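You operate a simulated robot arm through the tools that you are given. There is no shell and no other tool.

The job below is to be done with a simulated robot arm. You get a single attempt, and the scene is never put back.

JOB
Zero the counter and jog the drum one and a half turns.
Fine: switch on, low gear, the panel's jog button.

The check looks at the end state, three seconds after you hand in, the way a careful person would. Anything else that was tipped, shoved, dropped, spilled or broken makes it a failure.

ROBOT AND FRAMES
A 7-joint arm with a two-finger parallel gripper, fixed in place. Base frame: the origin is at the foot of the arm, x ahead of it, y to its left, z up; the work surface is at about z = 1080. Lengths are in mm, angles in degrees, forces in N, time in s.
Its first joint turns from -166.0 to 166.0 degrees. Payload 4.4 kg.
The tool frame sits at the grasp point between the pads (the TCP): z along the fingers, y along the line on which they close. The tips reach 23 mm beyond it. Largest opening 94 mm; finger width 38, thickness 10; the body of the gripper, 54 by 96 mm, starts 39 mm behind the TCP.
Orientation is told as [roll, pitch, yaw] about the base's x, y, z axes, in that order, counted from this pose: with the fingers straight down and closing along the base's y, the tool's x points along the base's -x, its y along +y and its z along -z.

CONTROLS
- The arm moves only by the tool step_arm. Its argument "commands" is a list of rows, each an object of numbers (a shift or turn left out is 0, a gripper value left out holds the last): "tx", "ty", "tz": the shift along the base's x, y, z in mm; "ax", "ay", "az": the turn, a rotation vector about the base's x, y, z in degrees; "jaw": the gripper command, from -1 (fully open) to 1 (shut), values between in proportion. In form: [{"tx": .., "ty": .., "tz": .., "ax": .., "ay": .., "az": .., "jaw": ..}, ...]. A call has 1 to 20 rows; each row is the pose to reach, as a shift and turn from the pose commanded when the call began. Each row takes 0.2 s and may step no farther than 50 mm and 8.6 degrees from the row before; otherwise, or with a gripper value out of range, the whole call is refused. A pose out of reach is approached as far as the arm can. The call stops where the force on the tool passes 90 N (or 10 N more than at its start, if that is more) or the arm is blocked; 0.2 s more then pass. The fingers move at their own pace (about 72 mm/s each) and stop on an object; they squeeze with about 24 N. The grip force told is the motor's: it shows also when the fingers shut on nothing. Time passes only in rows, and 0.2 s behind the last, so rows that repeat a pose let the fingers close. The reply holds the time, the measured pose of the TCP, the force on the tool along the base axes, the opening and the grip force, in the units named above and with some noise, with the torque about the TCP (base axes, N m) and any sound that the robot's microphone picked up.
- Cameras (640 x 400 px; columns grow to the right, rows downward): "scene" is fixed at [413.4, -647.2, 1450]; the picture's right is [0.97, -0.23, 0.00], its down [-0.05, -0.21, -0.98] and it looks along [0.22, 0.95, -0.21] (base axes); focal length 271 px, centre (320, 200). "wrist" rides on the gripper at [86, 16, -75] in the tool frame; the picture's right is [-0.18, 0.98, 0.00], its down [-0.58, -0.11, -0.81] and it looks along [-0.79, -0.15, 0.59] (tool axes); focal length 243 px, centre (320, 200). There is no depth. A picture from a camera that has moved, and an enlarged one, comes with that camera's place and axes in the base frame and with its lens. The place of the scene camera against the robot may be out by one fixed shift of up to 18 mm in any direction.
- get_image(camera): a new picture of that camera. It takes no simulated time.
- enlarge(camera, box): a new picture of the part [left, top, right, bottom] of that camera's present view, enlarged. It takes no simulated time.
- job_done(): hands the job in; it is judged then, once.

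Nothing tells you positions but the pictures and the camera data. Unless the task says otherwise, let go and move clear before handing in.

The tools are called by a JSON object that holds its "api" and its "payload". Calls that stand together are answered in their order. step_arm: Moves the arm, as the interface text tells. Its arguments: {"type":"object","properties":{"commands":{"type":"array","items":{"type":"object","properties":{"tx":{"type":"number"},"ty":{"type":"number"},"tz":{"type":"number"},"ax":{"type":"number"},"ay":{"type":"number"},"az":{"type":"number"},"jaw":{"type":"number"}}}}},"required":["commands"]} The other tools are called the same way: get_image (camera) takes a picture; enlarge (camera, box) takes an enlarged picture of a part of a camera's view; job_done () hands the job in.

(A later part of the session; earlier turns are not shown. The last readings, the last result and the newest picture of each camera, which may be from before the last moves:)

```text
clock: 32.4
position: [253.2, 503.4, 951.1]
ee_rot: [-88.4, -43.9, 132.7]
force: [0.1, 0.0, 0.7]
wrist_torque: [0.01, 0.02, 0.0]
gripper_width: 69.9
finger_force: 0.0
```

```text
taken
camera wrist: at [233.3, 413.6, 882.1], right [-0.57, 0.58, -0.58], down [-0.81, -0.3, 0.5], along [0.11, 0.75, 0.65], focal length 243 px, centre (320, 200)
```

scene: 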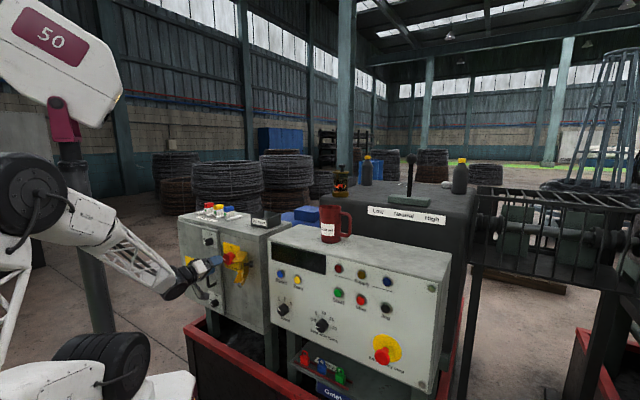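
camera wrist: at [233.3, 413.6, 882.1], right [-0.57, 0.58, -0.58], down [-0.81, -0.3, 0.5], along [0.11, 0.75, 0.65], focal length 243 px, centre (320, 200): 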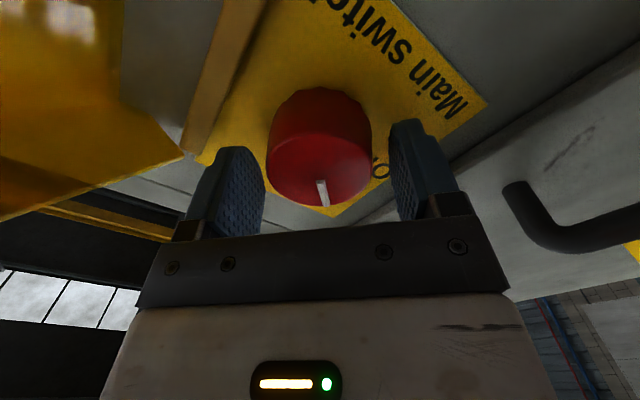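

The knob is centred and the pointer is about halfway. I'll regrip and turn the remaining ~41°.

{"api": "step_arm", "payload": {"commands": [{"jaw": 1}, {"jaw": 1}, {"jaw": 1}, {"jaw": 1, "ax": 5, "ay": 5}, {"jaw": 1, "ax": 10, "ay": 10}, {"jaw": 1, "ax": 15, "ay": 15}, {"jaw": 1, "ax": 20, "ay": 20}, {"jaw": 1, "ax": 24.5, "ay": 24.5}, {"jaw": 1, "ax": 29, "ay": 29}]}}

{"api": "get_image", "payload": {"camera": "wrist"}}

{"api": "get_image", "payload": {"camera": "scene"}}

{"api": "enlarge", "payload": {"camera": "scene", "box": [210, 220, 470, 370]}}

```text
clock: 34.4
position: [254.5, 502.5, 950.9]
ee_rot: [-69.5, -85.1, 114.1]
force: [33.9, -50.9, 10.4]
wrist_torque: [-0.18, -0.14, -1.71]
gripper_width: 52.3
finger_force: 45.6
```

```text
taken
camera wrist: at [192.8, 454.1, 865.8], right [-0.7, 0.71, 0.1], down [-0.52, -0.6, 0.61], along [0.5, 0.37, 0.78], focal length 243 px, centre (320, 200)
```

wrist: 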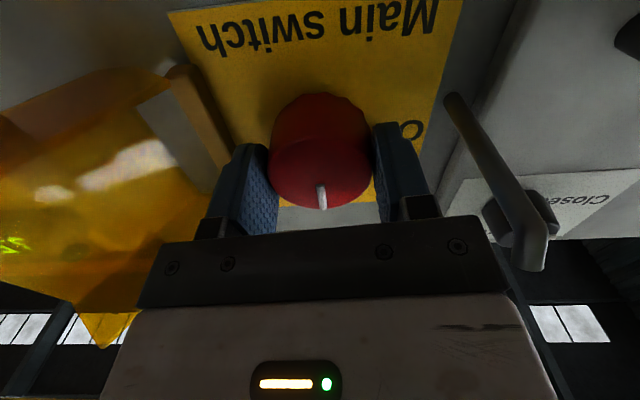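

```text
taken
```

scene: 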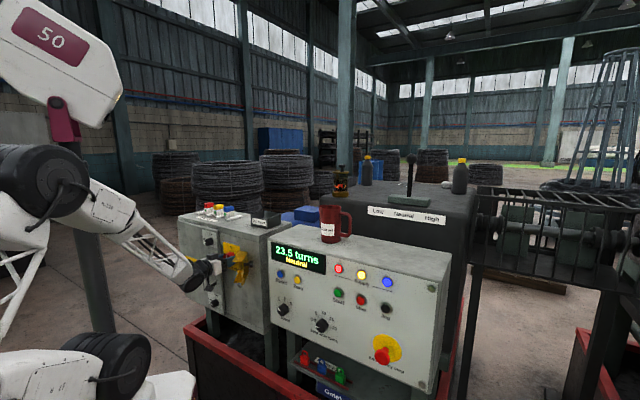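

```text
2.46 times, centred on (340, 295) of scene
camera zoom: at [413.4, -647.2, 1450.0], right [0.97, -0.23, 0.0], down [-0.05, -0.21, -0.98], along [0.22, 0.95, -0.21], focal length 668 px, centre (271, -34)
```

zoom: 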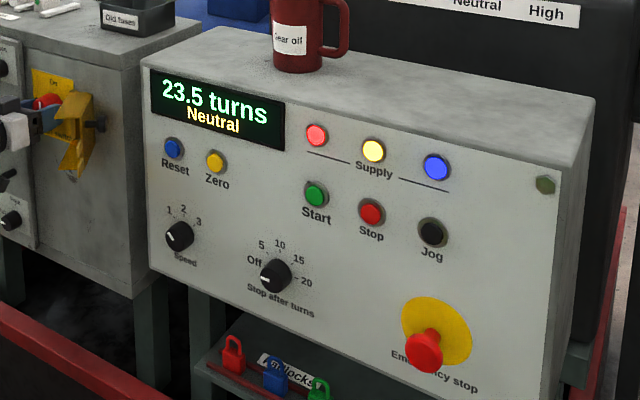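

Power is on: the display reads "23.5 turns / Neutral" and all three supply lamps are lit. I'll nudge 2° more towards On, release and back straight out.

{"api": "step_arm", "payload": {"commands": [{"ax": 1.5, "ay": 1.5}, {"ax": 1.5, "ay": 1.5, "jaw": -0.49}, {"ax": 1.5, "ay": 1.5, "jaw": -0.49}, {"ax": 1.5, "ay": 1.5, "jaw": -0.49}]}}

{"api": "step_arm", "payload": {"commands": [{"tx": -15, "ty": -15}, {"tx": -35, "ty": -35}, {"tx": -65, "ty": -65}, {"tx": -90, "ty": -90}]}}

{"api": "get_image", "payload": {"camera": "wrist"}}

{"api": "enlarge", "payload": {"camera": "scene", "box": [210, 220, 470, 370]}}

```text
clock: 35.4
position: [253.1, 503.5, 952.0]
ee_rot: [-58.3, -86.8, 103.1]
force: [0.5, -0.3, -0.4]
wrist_torque: [-0.04, -0.01, -0.02]
gripper_width: 69.8
finger_force: 0.0
```

```text
clock: 36.4
position: [163.4, 411.6, 952.1]
ee_rot: [-58.7, -86.8, 103.5]
force: [0.0, 0.0, 0.0]
wrist_torque: [0.02, 0.01, 0.01]
gripper_width: 70.2
finger_force: 0.0
```

```text
taken
camera wrist: at [101.0, 365.5, 867.3], right [-0.69, 0.71, 0.14], down [-0.5, -0.61, 0.61], along [0.51, 0.35, 0.78], focal length 243 px, centre (320, 200)
```

wrist: 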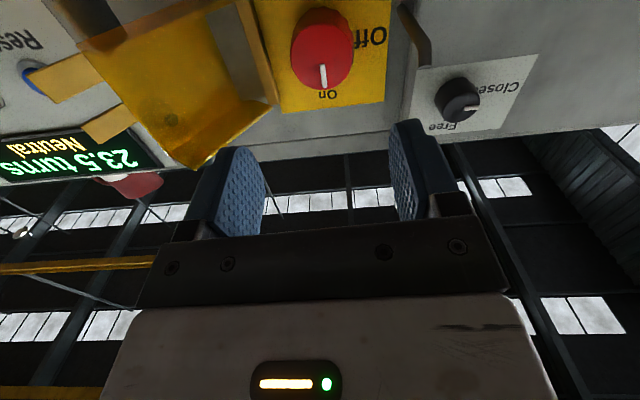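

```text
2.46 times, centred on (340, 295) of scene
camera zoom: at [413.4, -647.2, 1450.0], right [0.97, -0.23, 0.0], down [-0.05, -0.21, -0.98], along [0.22, 0.95, -0.21], focal length 668 px, centre (271, -34)
```

zoom: 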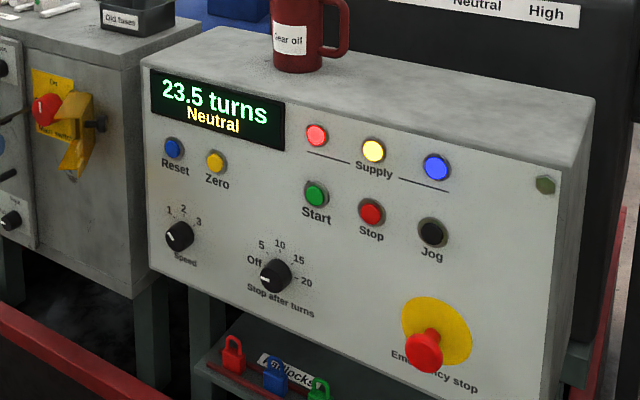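

The switch is on. Next is the gear lever; its ball is near (986, 311, 1377), and Low is towards the left. I'll pitch the tool back to about 45°, rise, and travel over towards the lever.

{"api": "step_arm", "payload": {"commands": [{"tz": 40, "ax": -5.6, "ay": 5.6}, {"tz": 80, "ax": -11.2, "ay": 11.2}, {"tz": 120, "ax": -16.8, "ay": 16.8}, {"tz": 160, "ax": -22.4, "ay": 22.4}, {"tz": 200, "ax": -28, "ay": 28}, {"tz": 245, "ax": -28, "ay": 28}, {"tz": 290, "ax": -28, "ay": 28}]}}

{"api": "step_arm", "payload": {"commands": [{"tx": 35, "ty": -25, "tz": 20}, {"tx": 70, "ty": -50, "tz": 40}, {"tx": 105, "ty": -75, "tz": 60}, {"tx": 140, "ty": -100, "tz": 80}, {"tx": 175, "ty": -125, "tz": 100}, {"tx": 210, "ty": -150, "tz": 120}, {"tx": 250, "ty": -175, "tz": 135}, {"tx": 290, "ty": -200, "tz": 150}, {"tx": 330, "ty": -220, "tz": 165}, {"tx": 370, "ty": -240, "tz": 180}]}}

{"api": "get_image", "payload": {"camera": "wrist"}}

{"api": "get_image", "payload": {"camera": "scene"}}

```text
clock: 38.0
position: [162.1, 412.2, 1243.4]
ee_rot: [-3.4, -48.6, 49.1]
force: [0.2, 0.3, -0.8]
wrist_torque: [0.0, 0.02, 0.01]
gripper_width: 69.8
finger_force: 0.1
```

```text
clock: 40.2
position: [532.8, 169.8, 1423.7]
ee_rot: [-3.4, -48.7, 49.1]
force: [-0.5, 0.4, 0.8]
wrist_torque: [-0.03, -0.01, -0.04]
gripper_width: 69.9
finger_force: 0.1
```

```text
taken
camera wrist: at [443.9, 98.0, 1407.4], right [-0.63, 0.77, 0.1], down [-0.1, -0.21, 0.97], along [0.77, 0.61, 0.21], focal length 243 px, centre (320, 200)
```

wrist: 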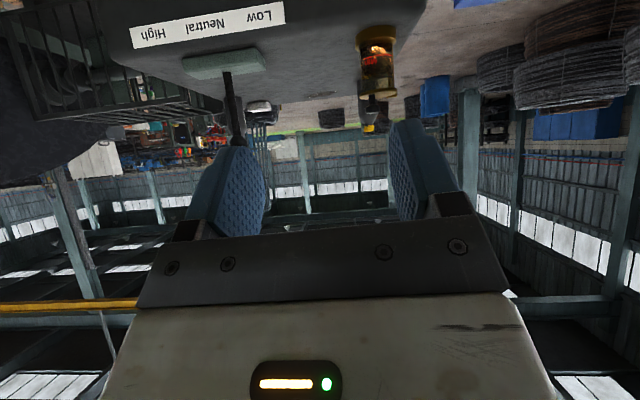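

```text
taken
```

scene: 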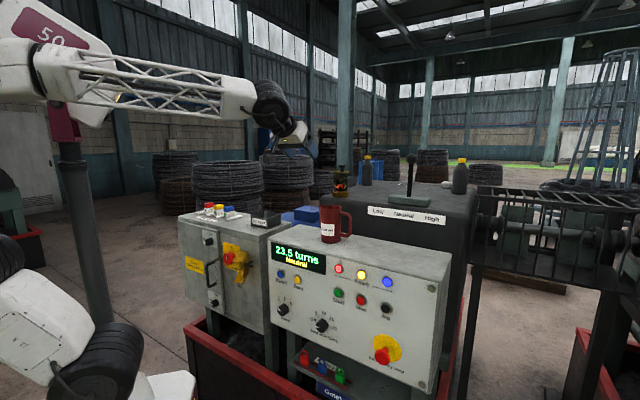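

The tool is square to the machine. I'll move to a stand-off in front of the lever ball, keeping high.

{"api": "step_arm", "payload": {"commands": [{"tx": 42, "ty": 8, "tz": -2}, {"tx": 84, "ty": 16, "tz": -4}, {"tx": 126, "ty": 24, "tz": -6}, {"tx": 168, "ty": 32, "tz": -8}, {"tx": 210, "ty": 40, "tz": -10}, {"tx": 252, "ty": 48, "tz": -12}, {"tx": 294, "ty": 56, "tz": -14}, {"tx": 336, "ty": 64, "tz": -16}]}}

{"api": "get_image", "payload": {"camera": "wrist"}}

{"api": "get_image", "payload": {"camera": "scene"}}

```text
clock: 42.0
position: [871.3, 232.3, 1407.6]
ee_rot: [-3.4, -48.7, 49.2]
force: [-1.2, -0.5, 0.7]
wrist_torque: [-0.01, 0.04, -0.01]
gripper_width: 69.9
finger_force: 0.0
```

```text
taken
camera wrist: at [782.4, 160.7, 1391.8], right [-0.63, 0.77, 0.1], down [-0.1, -0.21, 0.97], along [0.77, 0.61, 0.21], focal length 243 px, centre (320, 200)
```

wrist: 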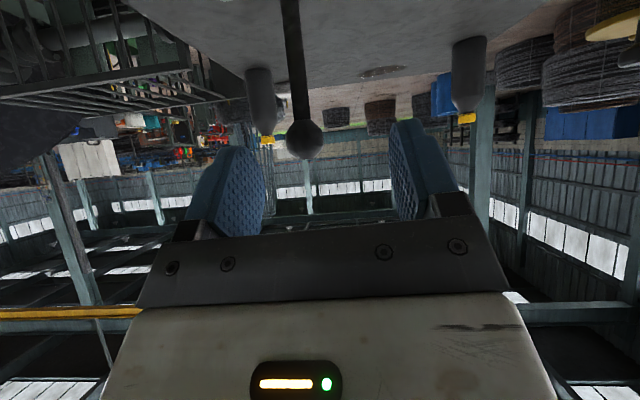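

```text
taken
```

scene: 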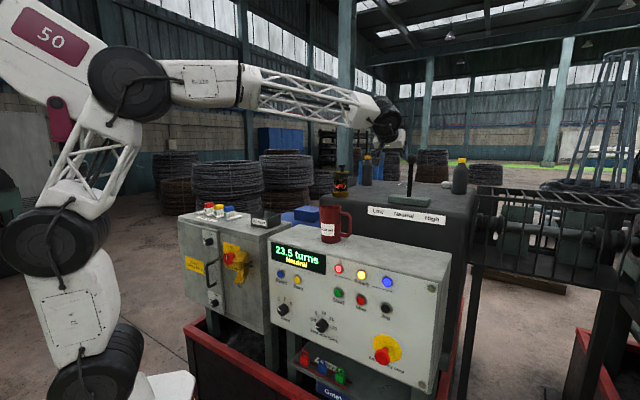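

The ball is at about (990, 313, 1380), 39 mm across, on a vertical lever. I'll align sideways, then go forward with the fingers open on either side of the ball.

{"api": "step_arm", "payload": {"commands": [{"tx": 19, "ty": -19, "tz": -10}, {"tx": 45, "ty": 7, "tz": -25}, {"tx": 70, "ty": 32, "tz": -34}]}}

{"api": "get_image", "payload": {"camera": "wrist"}}

```text
clock: 42.8
position: [940.1, 265.5, 1372.3]
ee_rot: [-3.4, -48.7, 49.1]
force: [-1.0, 0.1, 0.6]
wrist_torque: [0.0, -0.02, -0.05]
gripper_width: 70.0
finger_force: 0.1
```

```text
taken
camera wrist: at [851.1, 195.0, 1357.6], right [-0.63, 0.77, 0.1], down [-0.1, -0.21, 0.97], along [0.77, 0.61, 0.21], focal length 243 px, centre (320, 200)
```

wrist: 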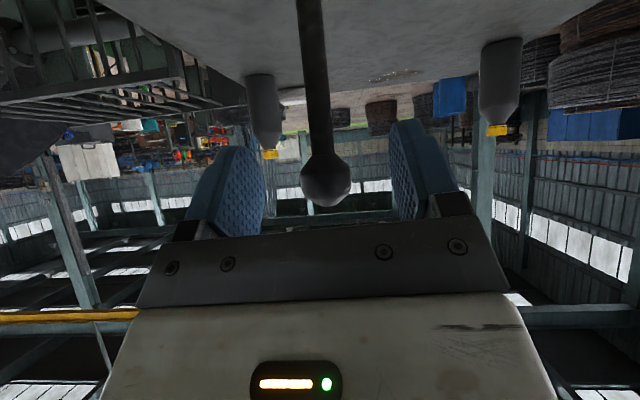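

Aligned. I'll advance the last ~65 mm so the ball sits between the pads, then narrow the jaws around it.

{"api": "step_arm", "payload": {"commands": [{"tx": 16, "ty": 15, "tz": 1}, {"tx": 32, "ty": 30, "tz": 2}, {"tx": 48, "ty": 46, "tz": 3}, {"tx": 48, "ty": 46, "tz": 3, "jaw": 0.02}, {"tx": 48, "ty": 46, "tz": 3, "jaw": 0.02}]}}

{"api": "get_image", "payload": {"camera": "wrist"}}

{"api": "enlarge", "payload": {"camera": "scene", "box": [360, 120, 480, 220]}}

```text
clock: 44.0
position: [986.6, 314.2, 1376.5]
ee_rot: [-3.3, -48.7, 49.1]
force: [0.5, -0.5, 0.8]
wrist_torque: [0.01, -0.05, 0.03]
gripper_width: 46.6
finger_force: 0.3
```

```text
taken
camera wrist: at [897.5, 242.9, 1360.4], right [-0.63, 0.77, 0.1], down [-0.1, -0.21, 0.97], along [0.77, 0.61, 0.21], focal length 243 px, centre (320, 200)
```

wrist: 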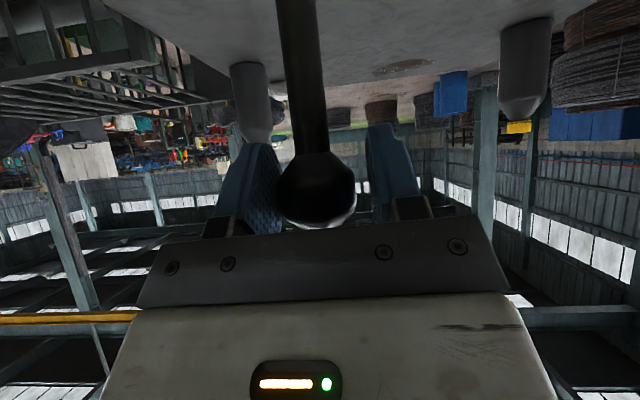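

```text
4.00 times, centred on (420, 170) of scene
camera zoom: at [413.4, -647.2, 1450.0], right [0.97, -0.23, 0.0], down [-0.05, -0.21, -0.98], along [0.22, 0.95, -0.21], focal length 1086 px, centre (-80, 320)
```

zoom: 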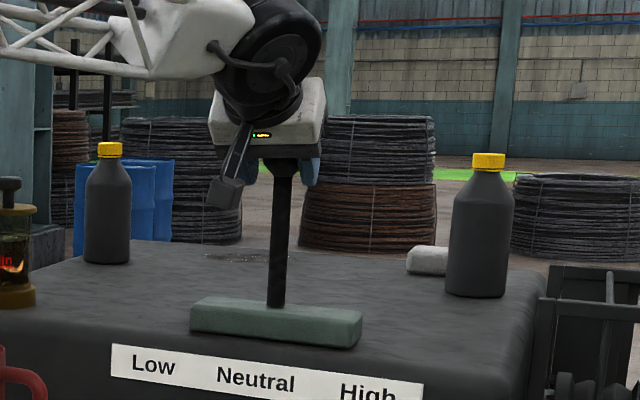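

The ball is caged between the fingers. I'll push it towards Low (-e) in small steps and check the display.

{"api": "step_arm", "payload": {"commands": [{"tx": -7, "ty": 7, "tz": 0}, {"tx": -14, "ty": 14, "tz": -1}, {"tx": -21, "ty": 21, "tz": -3}, {"tx": -28, "ty": 28, "tz": -5}, {"tx": -35, "ty": 35, "tz": -8}]}}

{"api": "get_image", "payload": {"camera": "scene"}}

{"api": "get_image", "payload": {"camera": "wrist"}}

{"api": "enlarge", "payload": {"camera": "scene", "box": [260, 120, 480, 300]}}

```text
clock: 45.2
position: [952.3, 349.0, 1365.6]
ee_rot: [-3.3, -48.7, 49.2]
force: [-1.3, -0.7, 0.5]
wrist_torque: [0.0, 0.0, 0.01]
gripper_width: 45.9
finger_force: 0.1
```

```text
taken
```

scene: 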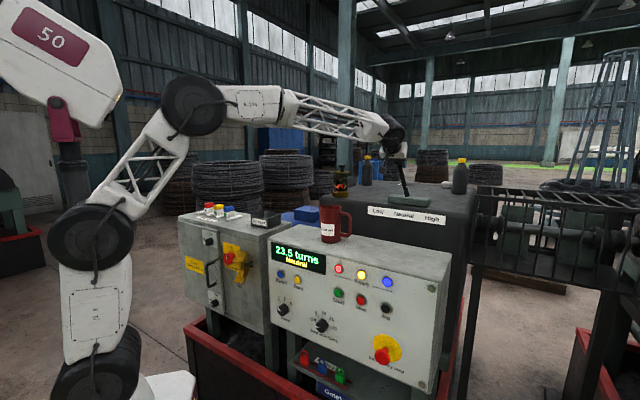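

```text
taken
camera wrist: at [862.9, 277.9, 1350.9], right [-0.63, 0.77, 0.1], down [-0.1, -0.21, 0.97], along [0.77, 0.61, 0.21], focal length 243 px, centre (320, 200)
```

wrist: 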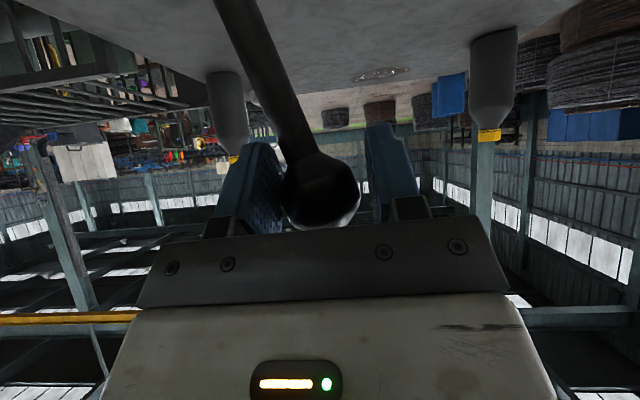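

```text
2.22 times, centred on (370, 210) of scene
camera zoom: at [413.4, -647.2, 1450.0], right [0.97, -0.23, 0.0], down [-0.05, -0.21, -0.98], along [0.22, 0.95, -0.21], focal length 603 px, centre (209, 178)
```

zoom: 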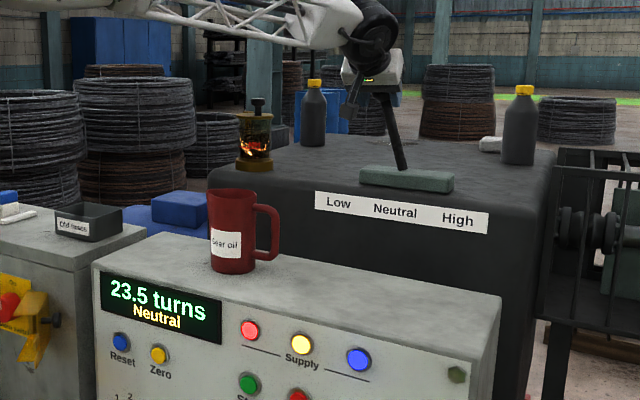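

The lever is tilting freely but the display still reads Neutral. I'll continue towards Low.

{"api": "step_arm", "payload": {"commands": [{"tx": -5, "ty": 5, "tz": -2}, {"tx": -10, "ty": 10, "tz": -4}, {"tx": -15, "ty": 15, "tz": -7}]}}

{"api": "enlarge", "payload": {"camera": "scene", "box": [260, 120, 480, 300]}}

```text
clock: 46.0
position: [936.8, 366.2, 1359.3]
ee_rot: [-3.1, -48.7, 49.1]
force: [-0.8, 0.5, -0.2]
wrist_torque: [-0.05, -0.02, 0.02]
gripper_width: 46.5
finger_force: 0.9
```

```text
2.22 times, centred on (370, 210) of scene
camera zoom: at [413.4, -647.2, 1450.0], right [0.97, -0.23, 0.0], down [-0.05, -0.21, -0.98], along [0.22, 0.95, -0.21], focal length 603 px, centre (209, 178)
```

zoom: 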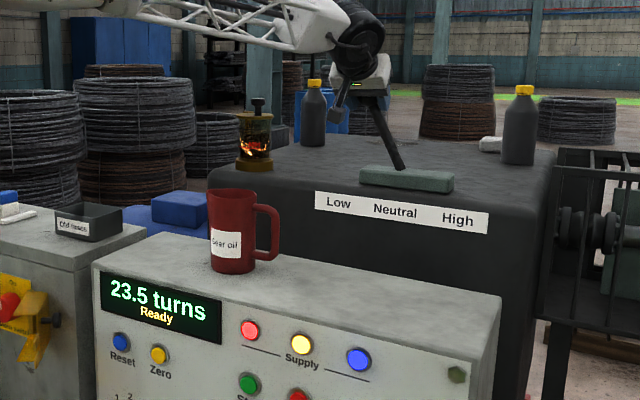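

The display now reads "Ready", so Low has engaged. I'll push gently a few millimetres more to seat it, then check that it stays when released.

{"api": "step_arm", "payload": {"commands": [{"tx": -2, "ty": 2, "tz": -1}, {"tx": -4, "ty": 4, "tz": -2}, {"tx": -6, "ty": 6, "tz": -3}]}}

{"api": "get_image", "payload": {"camera": "wrist"}}

{"api": "enlarge", "payload": {"camera": "scene", "box": [260, 120, 480, 300]}}

```text
clock: 46.8
position: [931.1, 370.6, 1357.8]
ee_rot: [-3.4, -48.8, 49.1]
force: [14.4, -19.1, 11.5]
wrist_torque: [-0.72, -0.8, -0.18]
gripper_width: 56.8
finger_force: 12.4
```

```text
taken
camera wrist: at [842.5, 298.7, 1342.0], right [-0.63, 0.77, 0.1], down [-0.1, -0.21, 0.97], along [0.77, 0.61, 0.21], focal length 243 px, centre (320, 200)
```

wrist: 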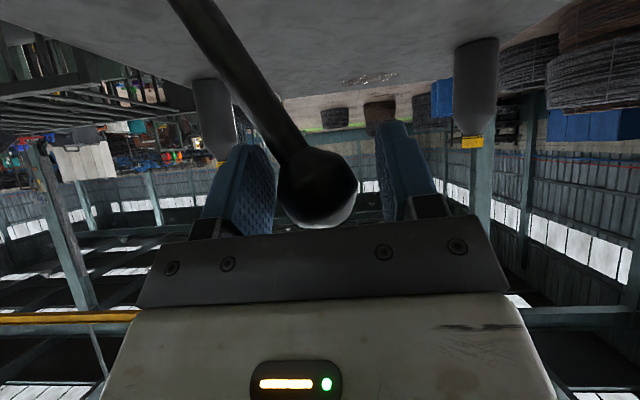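

```text
2.22 times, centred on (370, 210) of scene
camera zoom: at [413.4, -647.2, 1450.0], right [0.97, -0.23, 0.0], down [-0.05, -0.21, -0.98], along [0.22, 0.95, -0.21], focal length 603 px, centre (209, 178)
```

zoom: 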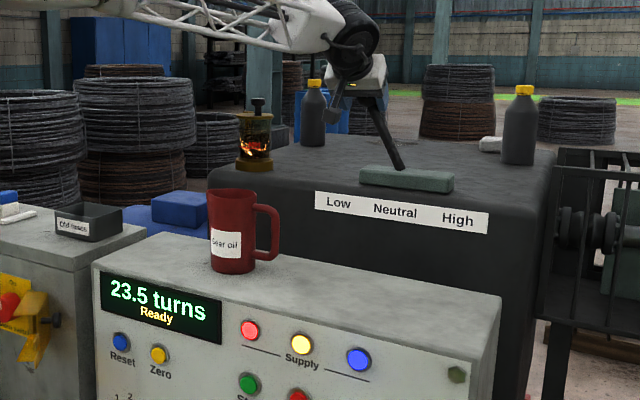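

It is firmly against its end stop in Low. I'll ease off, open the jaws and back straight out.

{"api": "step_arm", "payload": {"commands": [{"tx": 3, "ty": -3, "tz": 1, "jaw": -0.7}, {"tx": 3, "ty": -3, "tz": 1, "jaw": -0.7}, {"tx": 0, "ty": 0, "tz": 2, "jaw": -0.7}, {"tx": -15, "ty": -15, "tz": 5, "jaw": -0.7}, {"tx": -40, "ty": -40, "tz": 10, "jaw": -0.7}, {"tx": -70, "ty": -70, "tz": 20, "jaw": -0.7}, {"tx": -100, "ty": -100, "tz": 30, "jaw": -0.7}]}}

{"api": "get_image", "payload": {"camera": "wrist"}}

{"api": "enlarge", "payload": {"camera": "scene", "box": [260, 120, 480, 300]}}

```text
clock: 48.4
position: [833.2, 270.7, 1385.8]
ee_rot: [-3.2, -48.7, 49.0]
force: [0.6, 0.3, -0.5]
wrist_torque: [0.01, -0.01, 0.02]
gripper_width: 79.9
finger_force: 0.1
```

```text
taken
camera wrist: at [744.2, 198.5, 1370.3], right [-0.63, 0.77, 0.1], down [-0.1, -0.21, 0.97], along [0.77, 0.61, 0.21], focal length 243 px, centre (320, 200)
```

wrist: 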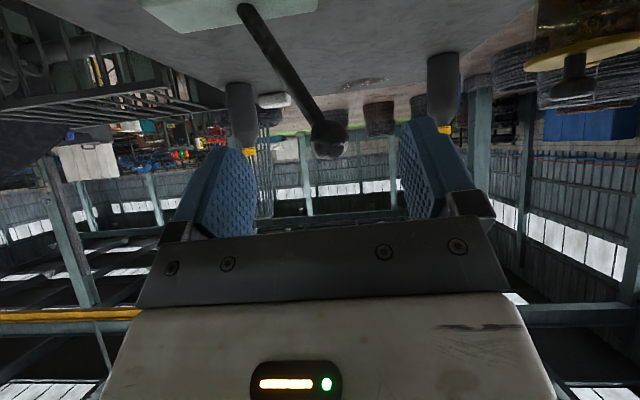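

```text
2.22 times, centred on (370, 210) of scene
camera zoom: at [413.4, -647.2, 1450.0], right [0.97, -0.23, 0.0], down [-0.05, -0.21, -0.98], along [0.22, 0.95, -0.21], focal length 603 px, centre (209, 178)
```

zoom: 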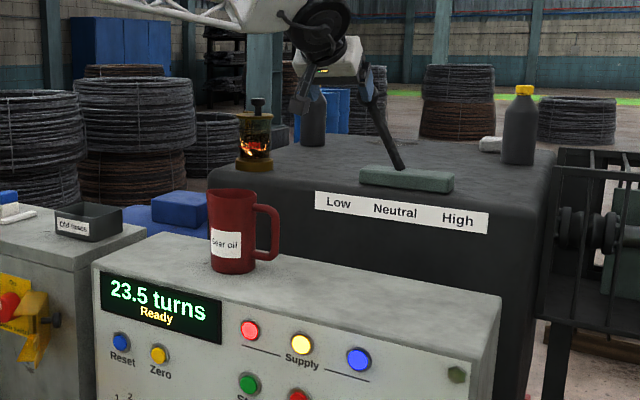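

The lever holds in Low and the display stays "Ready". Now I'll go over the panel to the front of the Zero button, closing the jaws on the way.

{"api": "step_arm", "payload": {"commands": [{"tx": -40, "ty": -10, "tz": 2}, {"tx": -82, "ty": -20, "tz": 2, "jaw": 1}, {"tx": -124, "ty": -30, "tz": 2, "jaw": 1}, {"tx": -166, "ty": -40, "jaw": 1}, {"tx": -208, "ty": -50, "jaw": 1}, {"tx": -250, "ty": -60, "jaw": 1}, {"tx": -292, "ty": -70, "jaw": 1}, {"tx": -334, "ty": -80, "jaw": 1}, {"tx": -376, "ty": -90, "jaw": 1}, {"tx": -410, "ty": -100, "jaw": 1}]}}

{"api": "step_arm", "payload": {"commands": [{"tz": -48}, {"tz": -96}, {"tz": -144}, {"tz": -192}, {"tz": -240}, {"tz": -288}, {"tz": -336}, {"tz": -384}]}}

{"api": "get_image", "payload": {"camera": "wrist"}}

{"api": "get_image", "payload": {"camera": "scene"}}

```text
clock: 50.6
position: [421.2, 170.5, 1384.9]
ee_rot: [-3.2, -48.7, 49.0]
force: [1.1, -0.4, 0.2]
wrist_torque: [-0.01, -0.01, -0.02]
gripper_width: 0.2
finger_force: 23.8
```

```text
clock: 52.4
position: [421.8, 171.6, 1000.6]
ee_rot: [-3.2, -48.8, 49.1]
force: [0.0, -0.9, 0.4]
wrist_torque: [0.0, -0.01, -0.01]
gripper_width: 0.0
finger_force: 24.2
```

```text
taken
camera wrist: at [333.3, 98.9, 984.8], right [-0.63, 0.77, 0.1], down [-0.1, -0.21, 0.97], along [0.77, 0.61, 0.21], focal length 243 px, centre (320, 200)
```

wrist: 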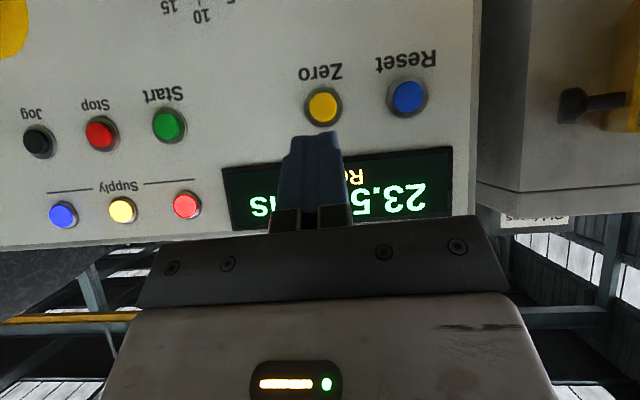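

```text
taken
```

scene: 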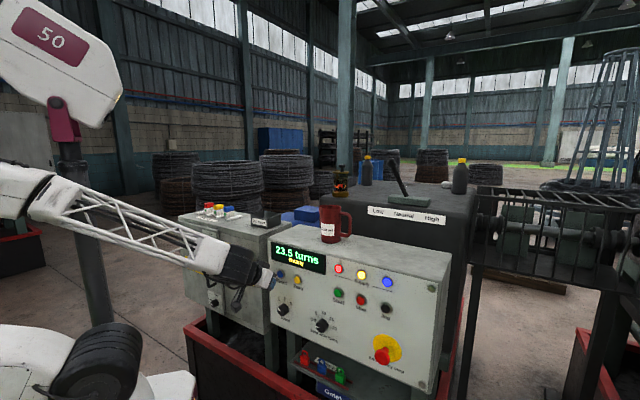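

Zero refines to (526, 267.5, 944). I'll lower to its height, approach to just short of contact, then creep in.

{"api": "step_arm", "payload": {"commands": [{"tx": 4, "ty": -4, "tz": -45}, {"tx": 25, "ty": 17, "tz": -50}, {"tx": 45, "ty": 37, "tz": -50}, {"tx": 65, "ty": 57, "tz": -50}, {"tx": 75, "ty": 67, "tz": -50}]}}

{"api": "get_image", "payload": {"camera": "wrist"}}

{"api": "enlarge", "payload": {"camera": "scene", "box": [250, 230, 350, 310]}}

```text
clock: 53.6
position: [496.5, 238.5, 951.4]
ee_rot: [-3.4, -48.7, 49.1]
force: [0.5, -0.3, 0.3]
wrist_torque: [0.01, 0.01, 0.03]
gripper_width: 0.0
finger_force: 23.9
```

```text
taken
camera wrist: at [407.4, 166.2, 937.8], right [-0.63, 0.77, 0.1], down [-0.1, -0.21, 0.97], along [0.77, 0.61, 0.21], focal length 243 px, centre (320, 200)
```

wrist: 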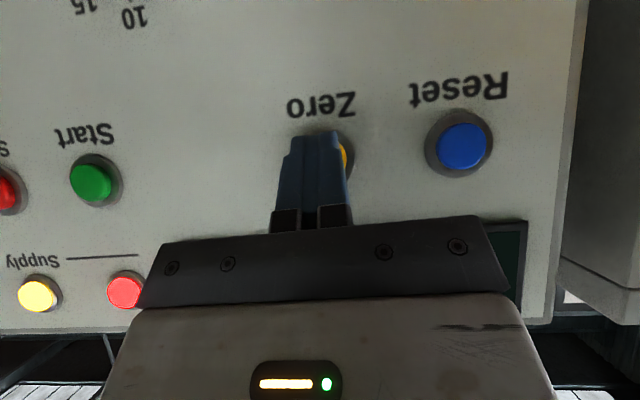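

```text
5.00 times, centred on (300, 270) of scene
camera zoom: at [413.4, -647.2, 1450.0], right [0.97, -0.23, 0.0], down [-0.05, -0.21, -0.98], along [0.22, 0.95, -0.21], focal length 1357 px, centre (420, -150)
```

zoom: 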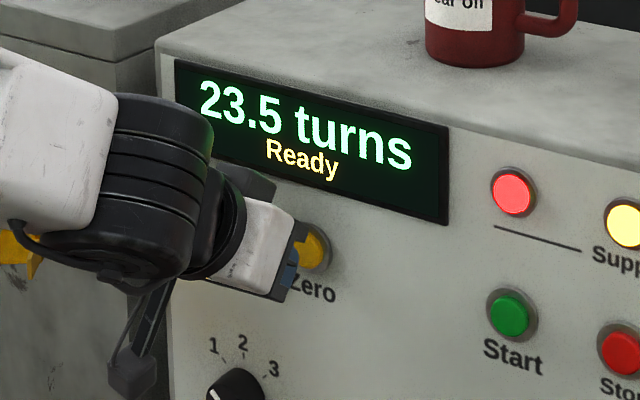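

The fingertip is lined up with Zero. I'll creep in along the panel normal and watch the force and the display.

{"api": "step_arm", "payload": {"commands": [{"tx": 2, "ty": 2}, {"tx": 4, "ty": 4}, {"tx": 6, "ty": 6}, {"tx": 8, "ty": 8}]}}

{"api": "enlarge", "payload": {"camera": "scene", "box": [250, 230, 350, 310]}}

```text
clock: 54.6
position: [503.4, 246.7, 953.3]
ee_rot: [-3.3, -48.7, 49.1]
force: [-0.5, 0.3, -0.1]
wrist_torque: [-0.01, 0.01, -0.02]
gripper_width: 0.3
finger_force: 24.3
```

```text
5.00 times, centred on (300, 270) of scene
camera zoom: at [413.4, -647.2, 1450.0], right [0.97, -0.23, 0.0], down [-0.05, -0.21, -0.98], along [0.22, 0.95, -0.21], focal length 1357 px, centre (420, -150)
```

zoom: 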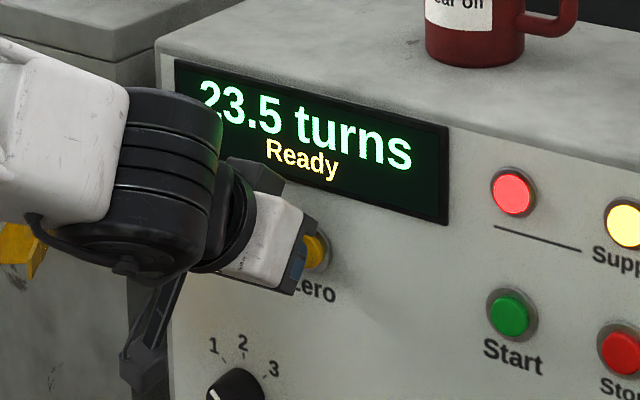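

No contact yet. I'll creep further.

{"api": "step_arm", "payload": {"commands": [{"tx": 1.5, "ty": 1.5}, {"tx": 3, "ty": 3}, {"tx": 4.5, "ty": 4.5}]}}

{"api": "enlarge", "payload": {"camera": "scene", "box": [250, 230, 350, 310]}}

```text
clock: 55.4
position: [508.7, 250.7, 951.6]
ee_rot: [-3.2, -48.7, 49.0]
force: [-12.8, -9.6, 6.6]
wrist_torque: [0.14, -0.07, 0.05]
gripper_width: 0.0
finger_force: 23.8
heard: click
```

```text
5.00 times, centred on (300, 270) of scene
camera zoom: at [413.4, -647.2, 1450.0], right [0.97, -0.23, 0.0], down [-0.05, -0.21, -0.98], along [0.22, 0.95, -0.21], focal length 1357 px, centre (420, -150)
```

zoom: 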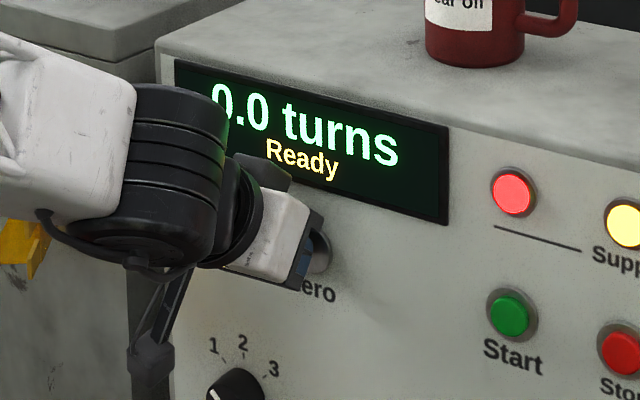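

The counter is zeroed: a click, and the display reads "0.0 turns Ready". I'll back off and slide right to the Jog button.

{"api": "step_arm", "payload": {"commands": [{"tx": -10, "ty": -10}, {"tx": -40, "ty": -40}, {"tx": -65, "ty": -65}, {"tx": -35, "ty": -95}, {"tx": -5, "ty": -125}, {"tx": 25, "ty": -155}, {"tx": 55, "ty": -185}, {"tx": 85, "ty": -215}, {"tx": 115, "ty": -245}, {"tx": 145, "ty": -275}, {"tx": 167, "ty": -297}]}}

{"api": "get_image", "payload": {"camera": "wrist"}}

{"api": "get_image", "payload": {"camera": "scene"}}

```text
clock: 57.8
position: [674.7, -45.1, 953.4]
ee_rot: [-3.2, -48.8, 49.1]
force: [-0.4, 0.5, 0.6]
wrist_torque: [0.02, -0.01, -0.01]
gripper_width: 0.1
finger_force: 23.5
```

```text
taken
camera wrist: at [585.7, -117.7, 937.2], right [-0.63, 0.77, 0.1], down [-0.1, -0.21, 0.97], along [0.77, 0.61, 0.21], focal length 243 px, centre (320, 200)
```

wrist: 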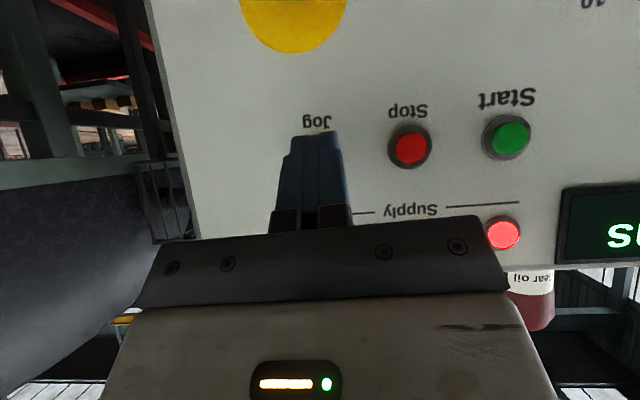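

```text
taken
```

scene: 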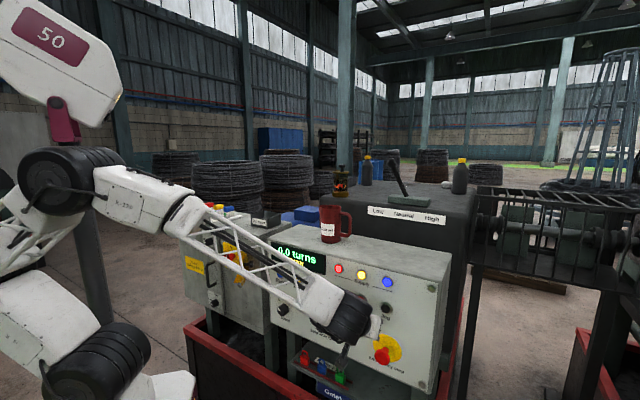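

Zero still shows 0.0. From this closer view Jog sits at about e=519, so I'll correct sideways by 10 mm and approach to just short of contact.

{"api": "step_arm", "payload": {"commands": [{"tx": 7, "ty": -7, "tz": -1}, {"tx": 27, "ty": 13, "tz": -2}, {"tx": 47, "ty": 33, "tz": -2}, {"tx": 60, "ty": 46, "tz": -2}]}}

{"api": "get_image", "payload": {"camera": "wrist"}}

{"api": "enlarge", "payload": {"camera": "scene", "box": [330, 260, 450, 360]}}

```text
clock: 58.8
position: [735.7, 0.2, 951.4]
ee_rot: [-3.4, -48.8, 49.0]
force: [-0.2, -0.2, 0.6]
wrist_torque: [0.0, -0.01, 0.0]
gripper_width: 0.0
finger_force: 24.1
```

```text
taken
camera wrist: at [647.2, -71.8, 935.6], right [-0.63, 0.77, 0.1], down [-0.1, -0.21, 0.97], along [0.77, 0.61, 0.21], focal length 243 px, centre (320, 200)
```

wrist: 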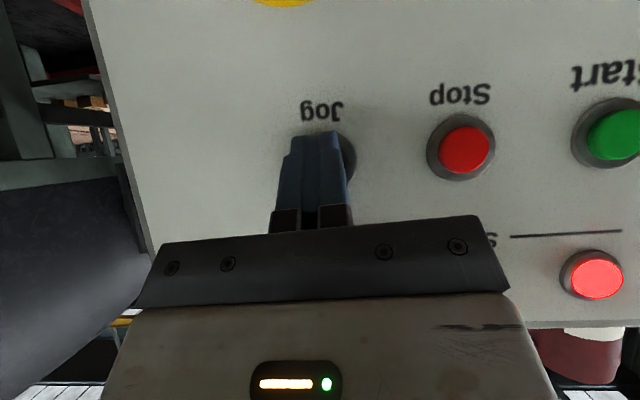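

```text
4.00 times, centred on (390, 310) of scene
camera zoom: at [413.4, -647.2, 1450.0], right [0.97, -0.23, 0.0], down [-0.05, -0.21, -0.98], along [0.22, 0.95, -0.21], focal length 1086 px, centre (40, -240)
```

zoom: 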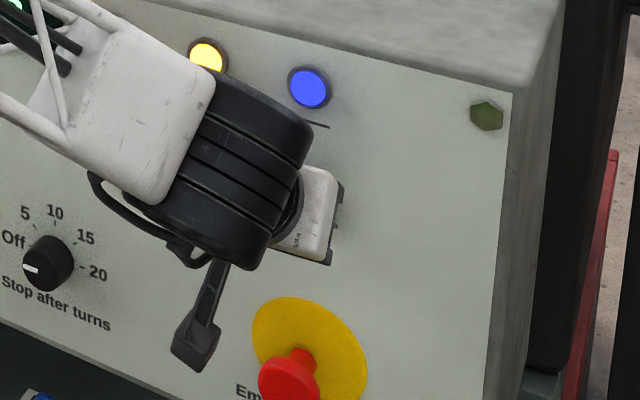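

Alignment matches the Zero press. I'll creep close and make one very brief tap, to learn how fast the jog runs.

{"api": "step_arm", "payload": {"commands": [{"tx": 3, "ty": 3}, {"tx": 6.5, "ty": 6.5}, {"tx": 9, "ty": 9}, {"tx": 11, "ty": 11}, {"tx": 7, "ty": 7}]}}

{"api": "get_image", "payload": {"camera": "scene"}}

{"api": "enlarge", "payload": {"camera": "scene", "box": [250, 230, 350, 310]}}

```text
clock: 60.0
position: [742.6, 8.4, 950.7]
ee_rot: [-3.3, -48.7, 49.1]
force: [-0.8, -0.8, 0.1]
wrist_torque: [0.0, 0.01, 0.0]
gripper_width: 0.1
finger_force: 23.7
heard: click
```

```text
taken
```

scene: 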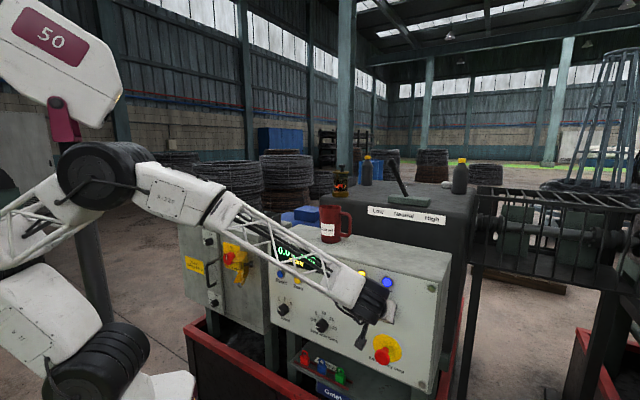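

```text
5.00 times, centred on (300, 270) of scene
camera zoom: at [413.4, -647.2, 1450.0], right [0.97, -0.23, 0.0], down [-0.05, -0.21, -0.98], along [0.22, 0.95, -0.21], focal length 1357 px, centre (420, -150)
```

zoom: 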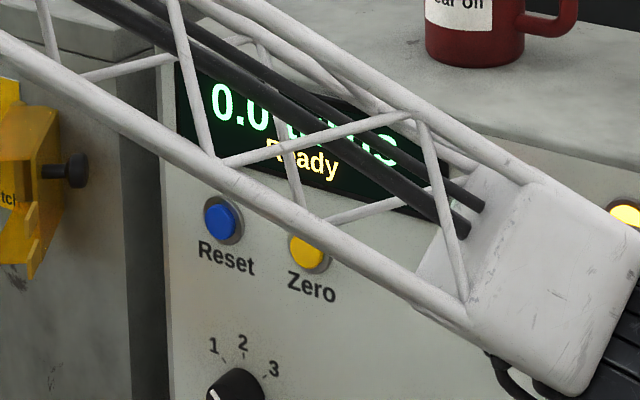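

The tap clicked and the counter still reads 0.0, with the display readable through the arm's lattice. I'll hold the button for about 1 s and read it again.

{"api": "step_arm", "payload": {"commands": [{"tx": 4.2, "ty": 4.2}, {"tx": 4.2, "ty": 4.2}, {"tx": 4.2, "ty": 4.2}, {"tx": 4.2, "ty": 4.2}, {"tx": 4.2, "ty": 4.2}, {"tx": 0, "ty": 0}, {"tx": 0, "ty": 0}]}}

{"api": "enlarge", "payload": {"camera": "scene", "box": [250, 230, 350, 310]}}

```text
clock: 61.6
position: [743.6, 7.6, 949.3]
ee_rot: [-3.3, -48.7, 49.1]
force: [0.7, -0.9, 0.4]
wrist_torque: [-0.01, -0.04, -0.03]
gripper_width: 0.0
finger_force: 24.0
heard: click
```

```text
5.00 times, centred on (300, 270) of scene
camera zoom: at [413.4, -647.2, 1450.0], right [0.97, -0.23, 0.0], down [-0.05, -0.21, -0.98], along [0.22, 0.95, -0.21], focal length 1357 px, centre (420, -150)
```

zoom: 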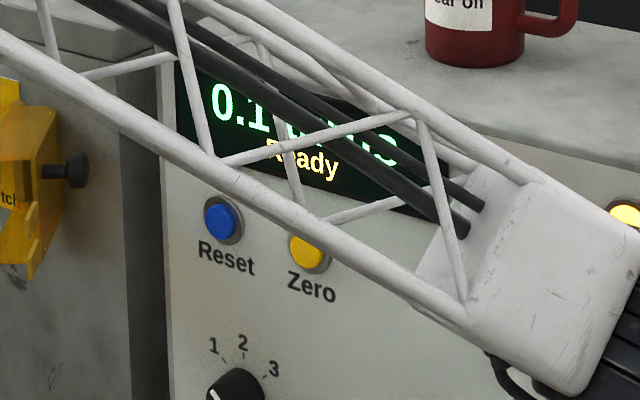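

It ran about 0.1 turn in 1 s, so it needs roughly 12–14 s more. I'll hold for 4 s while staying pressed, then read it.

{"api": "step_arm", "payload": {"commands": [{"tx": 4.2, "ty": 4.2}, {"tx": 4.2, "ty": 4.2}, {"tx": 4.2, "ty": 4.2}, {"tx": 4.2, "ty": 4.2}, {"tx": 4.2, "ty": 4.2}, {"tx": 4.2, "ty": 4.2}, {"tx": 4.2, "ty": 4.2}, {"tx": 4.2, "ty": 4.2}, {"tx": 4.2, "ty": 4.2}, {"tx": 4.2, "ty": 4.2}, {"tx": 4.2, "ty": 4.2}, {"tx": 4.2, "ty": 4.2}, {"tx": 4.2, "ty": 4.2}, {"tx": 4.2, "ty": 4.2}, {"tx": 4.2, "ty": 4.2}, {"tx": 4.2, "ty": 4.2}, {"tx": 4.2, "ty": 4.2}, {"tx": 4.2, "ty": 4.2}, {"tx": 4.2, "ty": 4.2}, {"tx": 4.2, "ty": 4.2}]}}

{"api": "enlarge", "payload": {"camera": "scene", "box": [250, 230, 350, 310]}}

```text
clock: 65.8
position: [746.6, 10.7, 950.5]
ee_rot: [-3.3, -48.7, 49.2]
force: [-4.9, -5.0, 0.8]
wrist_torque: [-0.02, 0.0, -0.01]
gripper_width: 0.1
finger_force: 23.9
heard: click
```

```text
5.00 times, centred on (300, 270) of scene
camera zoom: at [413.4, -647.2, 1450.0], right [0.97, -0.23, 0.0], down [-0.05, -0.21, -0.98], along [0.22, 0.95, -0.21], focal length 1357 px, centre (420, -150)
```

zoom: 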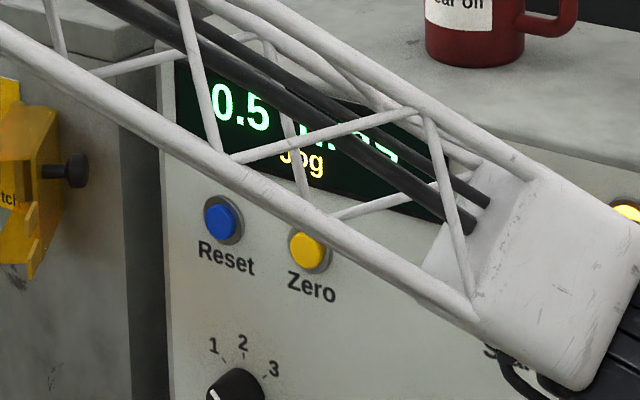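

It reads 0.5 turns and "Jog" with the button still held, about 0.1 turn/s. I'll hold for another 4.2 s.

{"api": "step_arm", "payload": {"commands": [{"tx": 0}, {"tx": 0}, {"tx": 0}, {"tx": 0}, {"tx": 0}, {"tx": 0}, {"tx": 0}, {"tx": 0}, {"tx": 0}, {"tx": 0}, {"tx": 0}, {"tx": 0}, {"tx": 0}, {"tx": 0}, {"tx": 0}, {"tx": 0}, {"tx": 0}, {"tx": 0}, {"tx": 0}, {"tx": 0}]}}

{"api": "enlarge", "payload": {"camera": "scene", "box": [250, 230, 350, 310]}}

```text
clock: 70.0
position: [747.0, 10.5, 950.1]
ee_rot: [-3.3, -48.8, 49.1]
force: [-4.7, -5.4, 0.0]
wrist_torque: [0.0, 0.0, 0.0]
gripper_width: 0.0
finger_force: 23.9
```

```text
5.00 times, centred on (300, 270) of scene
camera zoom: at [413.4, -647.2, 1450.0], right [0.97, -0.23, 0.0], down [-0.05, -0.21, -0.98], along [0.22, 0.95, -0.21], focal length 1357 px, centre (420, -150)
```

zoom: 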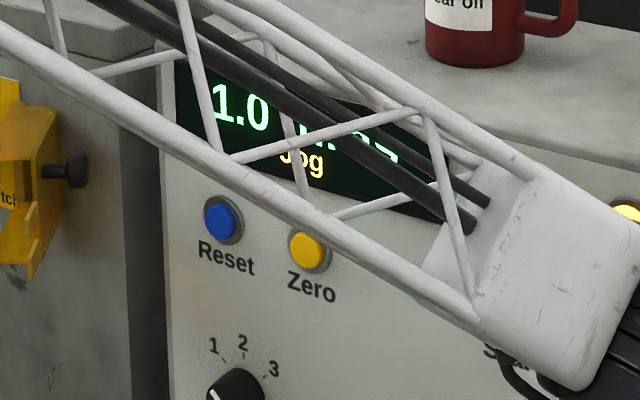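

It reads 1.0 turns. I'll continue with shorter holds to see where the digits change.

{"api": "step_arm", "payload": {"commands": [{"tx": 0}, {"tx": 0}, {"tx": 0}, {"tx": 0}, {"tx": 0}, {"tx": 0}, {"tx": 0}, {"tx": 0}, {"tx": 0}, {"tx": 0}]}}

{"api": "enlarge", "payload": {"camera": "scene", "box": [250, 230, 350, 310]}}

```text
clock: 72.2
position: [748.1, 11.7, 950.7]
ee_rot: [-3.3, -48.7, 49.0]
force: [-5.3, -4.6, 0.1]
wrist_torque: [-0.04, -0.01, 0.0]
gripper_width: 0.2
finger_force: 23.9
```

```text
5.00 times, centred on (300, 270) of scene
camera zoom: at [413.4, -647.2, 1450.0], right [0.97, -0.23, 0.0], down [-0.05, -0.21, -0.98], along [0.22, 0.95, -0.21], focal length 1357 px, centre (420, -150)
```

zoom: 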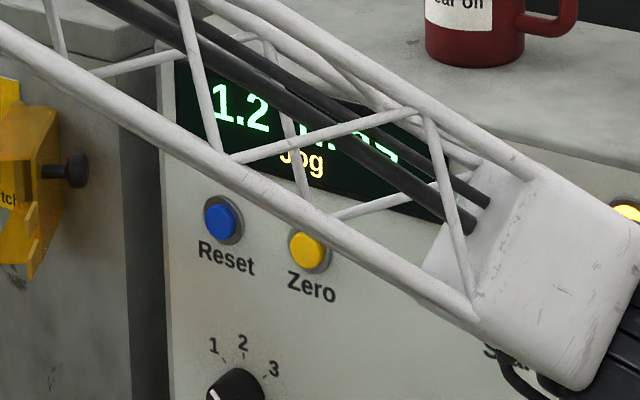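

It reads 1.2. I'll take 0.4–0.6 s steps from here.

{"api": "step_arm", "payload": {"commands": [{"tx": 0}, {"tx": 0}]}}

{"api": "enlarge", "payload": {"camera": "scene", "box": [280, 240, 320, 280]}}

{"api": "step_arm", "payload": {"commands": [{"tx": 0}]}}

{"api": "enlarge", "payload": {"camera": "scene", "box": [280, 240, 320, 280]}}

```text
clock: 72.8
position: [746.9, 11.3, 950.7]
ee_rot: [-3.3, -48.6, 49.2]
force: [-4.6, -5.3, 0.7]
wrist_torque: [-0.01, 0.03, 0.0]
gripper_width: 0.0
finger_force: 24.7
```

```text
10.00 times, centred on (300, 260) of scene
camera zoom: at [413.4, -647.2, 1450.0], right [0.97, -0.23, 0.0], down [-0.05, -0.21, -0.98], along [0.22, 0.95, -0.21], focal length 2714 px, centre (520, -400)
```

zoom: 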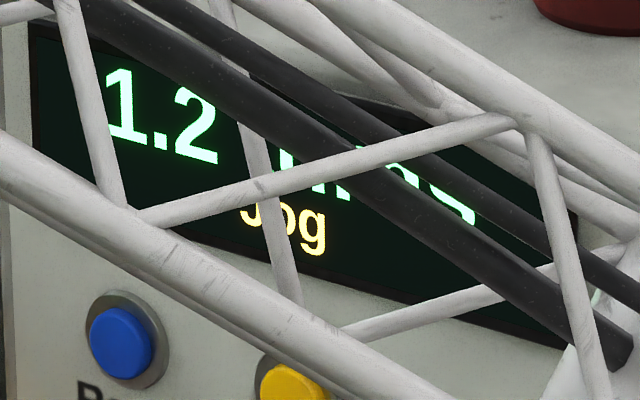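

```text
clock: 73.2
position: [747.4, 11.3, 950.0]
ee_rot: [-3.3, -48.6, 49.1]
force: [-5.1, -5.2, 0.9]
wrist_torque: [0.01, 0.04, -0.02]
gripper_width: 0.0
finger_force: 24.3
```

```text
10.00 times, centred on (300, 260) of scene
camera zoom: at [413.4, -647.2, 1450.0], right [0.97, -0.23, 0.0], down [-0.05, -0.21, -0.98], along [0.22, 0.95, -0.21], focal length 2714 px, centre (520, -400)
```

zoom: 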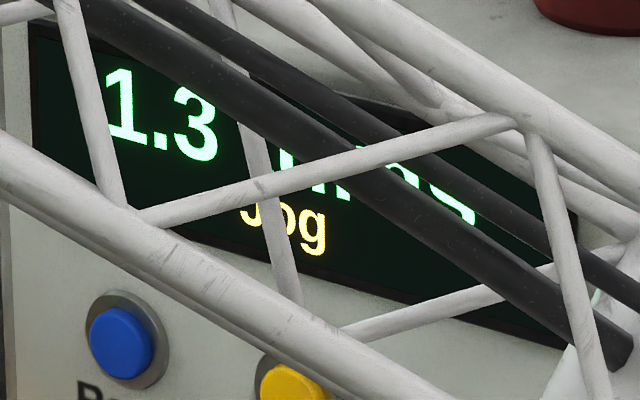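

It changed to 1.3 at about t=73.0. The timing fits a rounding display at about 0.104 turn/s, so I'd expect 1.4 near 73.9, 1.5 near 74.8 and a true 1.50 near 75.3. I'll step on carefully.

{"api": "step_arm", "payload": {"commands": [{"tx": 0}, {"tx": 0}, {"tx": 0}, {"tx": 0}]}}

{"api": "enlarge", "payload": {"camera": "scene", "box": [280, 240, 320, 280]}}

{"api": "step_arm", "payload": {"commands": [{"tx": 0}]}}

{"api": "enlarge", "payload": {"camera": "scene", "box": [280, 240, 320, 280]}}

```text
clock: 74.2
position: [748.3, 11.6, 950.4]
ee_rot: [-3.4, -48.7, 49.2]
force: [-5.1, -5.3, -0.3]
wrist_torque: [-0.01, -0.01, 0.01]
gripper_width: 0.2
finger_force: 23.8
```

```text
10.00 times, centred on (300, 260) of scene
camera zoom: at [413.4, -647.2, 1450.0], right [0.97, -0.23, 0.0], down [-0.05, -0.21, -0.98], along [0.22, 0.95, -0.21], focal length 2714 px, centre (520, -400)
```

zoom: 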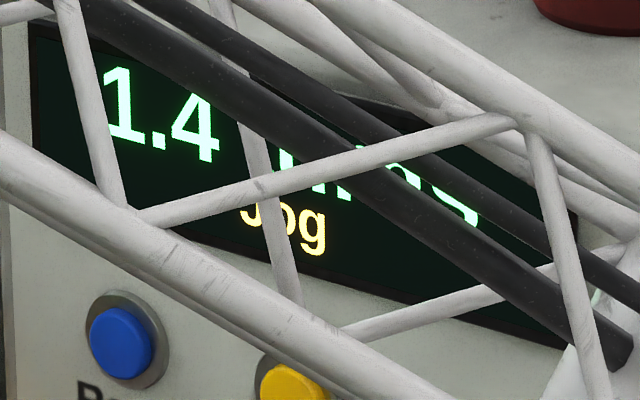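

```text
clock: 74.6
position: [747.6, 11.3, 950.2]
ee_rot: [-3.3, -48.7, 49.1]
force: [-5.5, -5.4, 0.8]
wrist_torque: [0.04, 0.01, 0.01]
gripper_width: 0.0
finger_force: 24.1
```

```text
10.00 times, centred on (300, 260) of scene
camera zoom: at [413.4, -647.2, 1450.0], right [0.97, -0.23, 0.0], down [-0.05, -0.21, -0.98], along [0.22, 0.95, -0.21], focal length 2714 px, centre (520, -400)
```

zoom: 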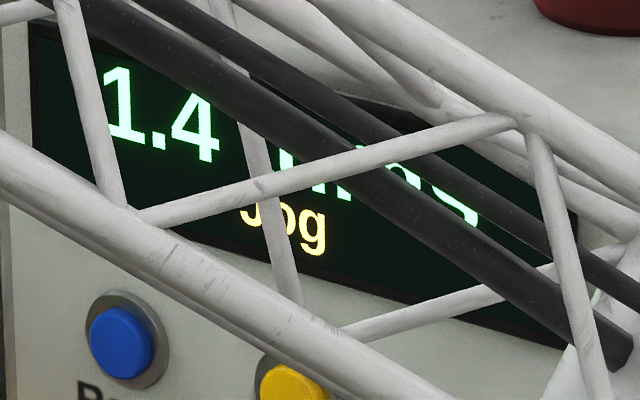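

Still 1.4 at t=74.6, as predicted. One more short step.

{"api": "step_arm", "payload": {"commands": [{"tx": 0}]}}

{"api": "enlarge", "payload": {"camera": "scene", "box": [280, 240, 320, 280]}}

```text
clock: 75.0
position: [748.1, 10.9, 950.0]
ee_rot: [-3.2, -48.7, 49.1]
force: [-4.8, -5.6, 0.1]
wrist_torque: [-0.03, 0.01, 0.0]
gripper_width: 0.0
finger_force: 23.9
```

```text
10.00 times, centred on (300, 260) of scene
camera zoom: at [413.4, -647.2, 1450.0], right [0.97, -0.23, 0.0], down [-0.05, -0.21, -0.98], along [0.22, 0.95, -0.21], focal length 2714 px, centre (520, -400)
```

zoom: 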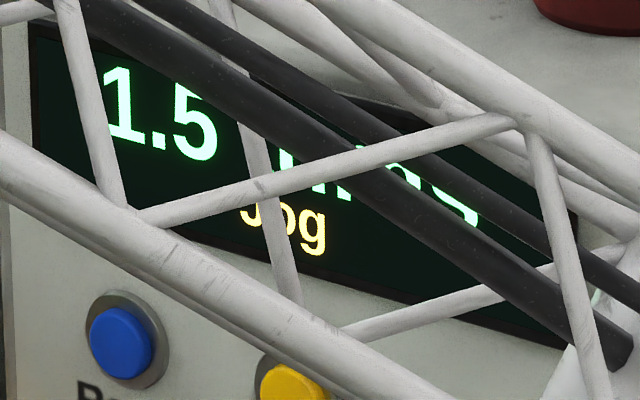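

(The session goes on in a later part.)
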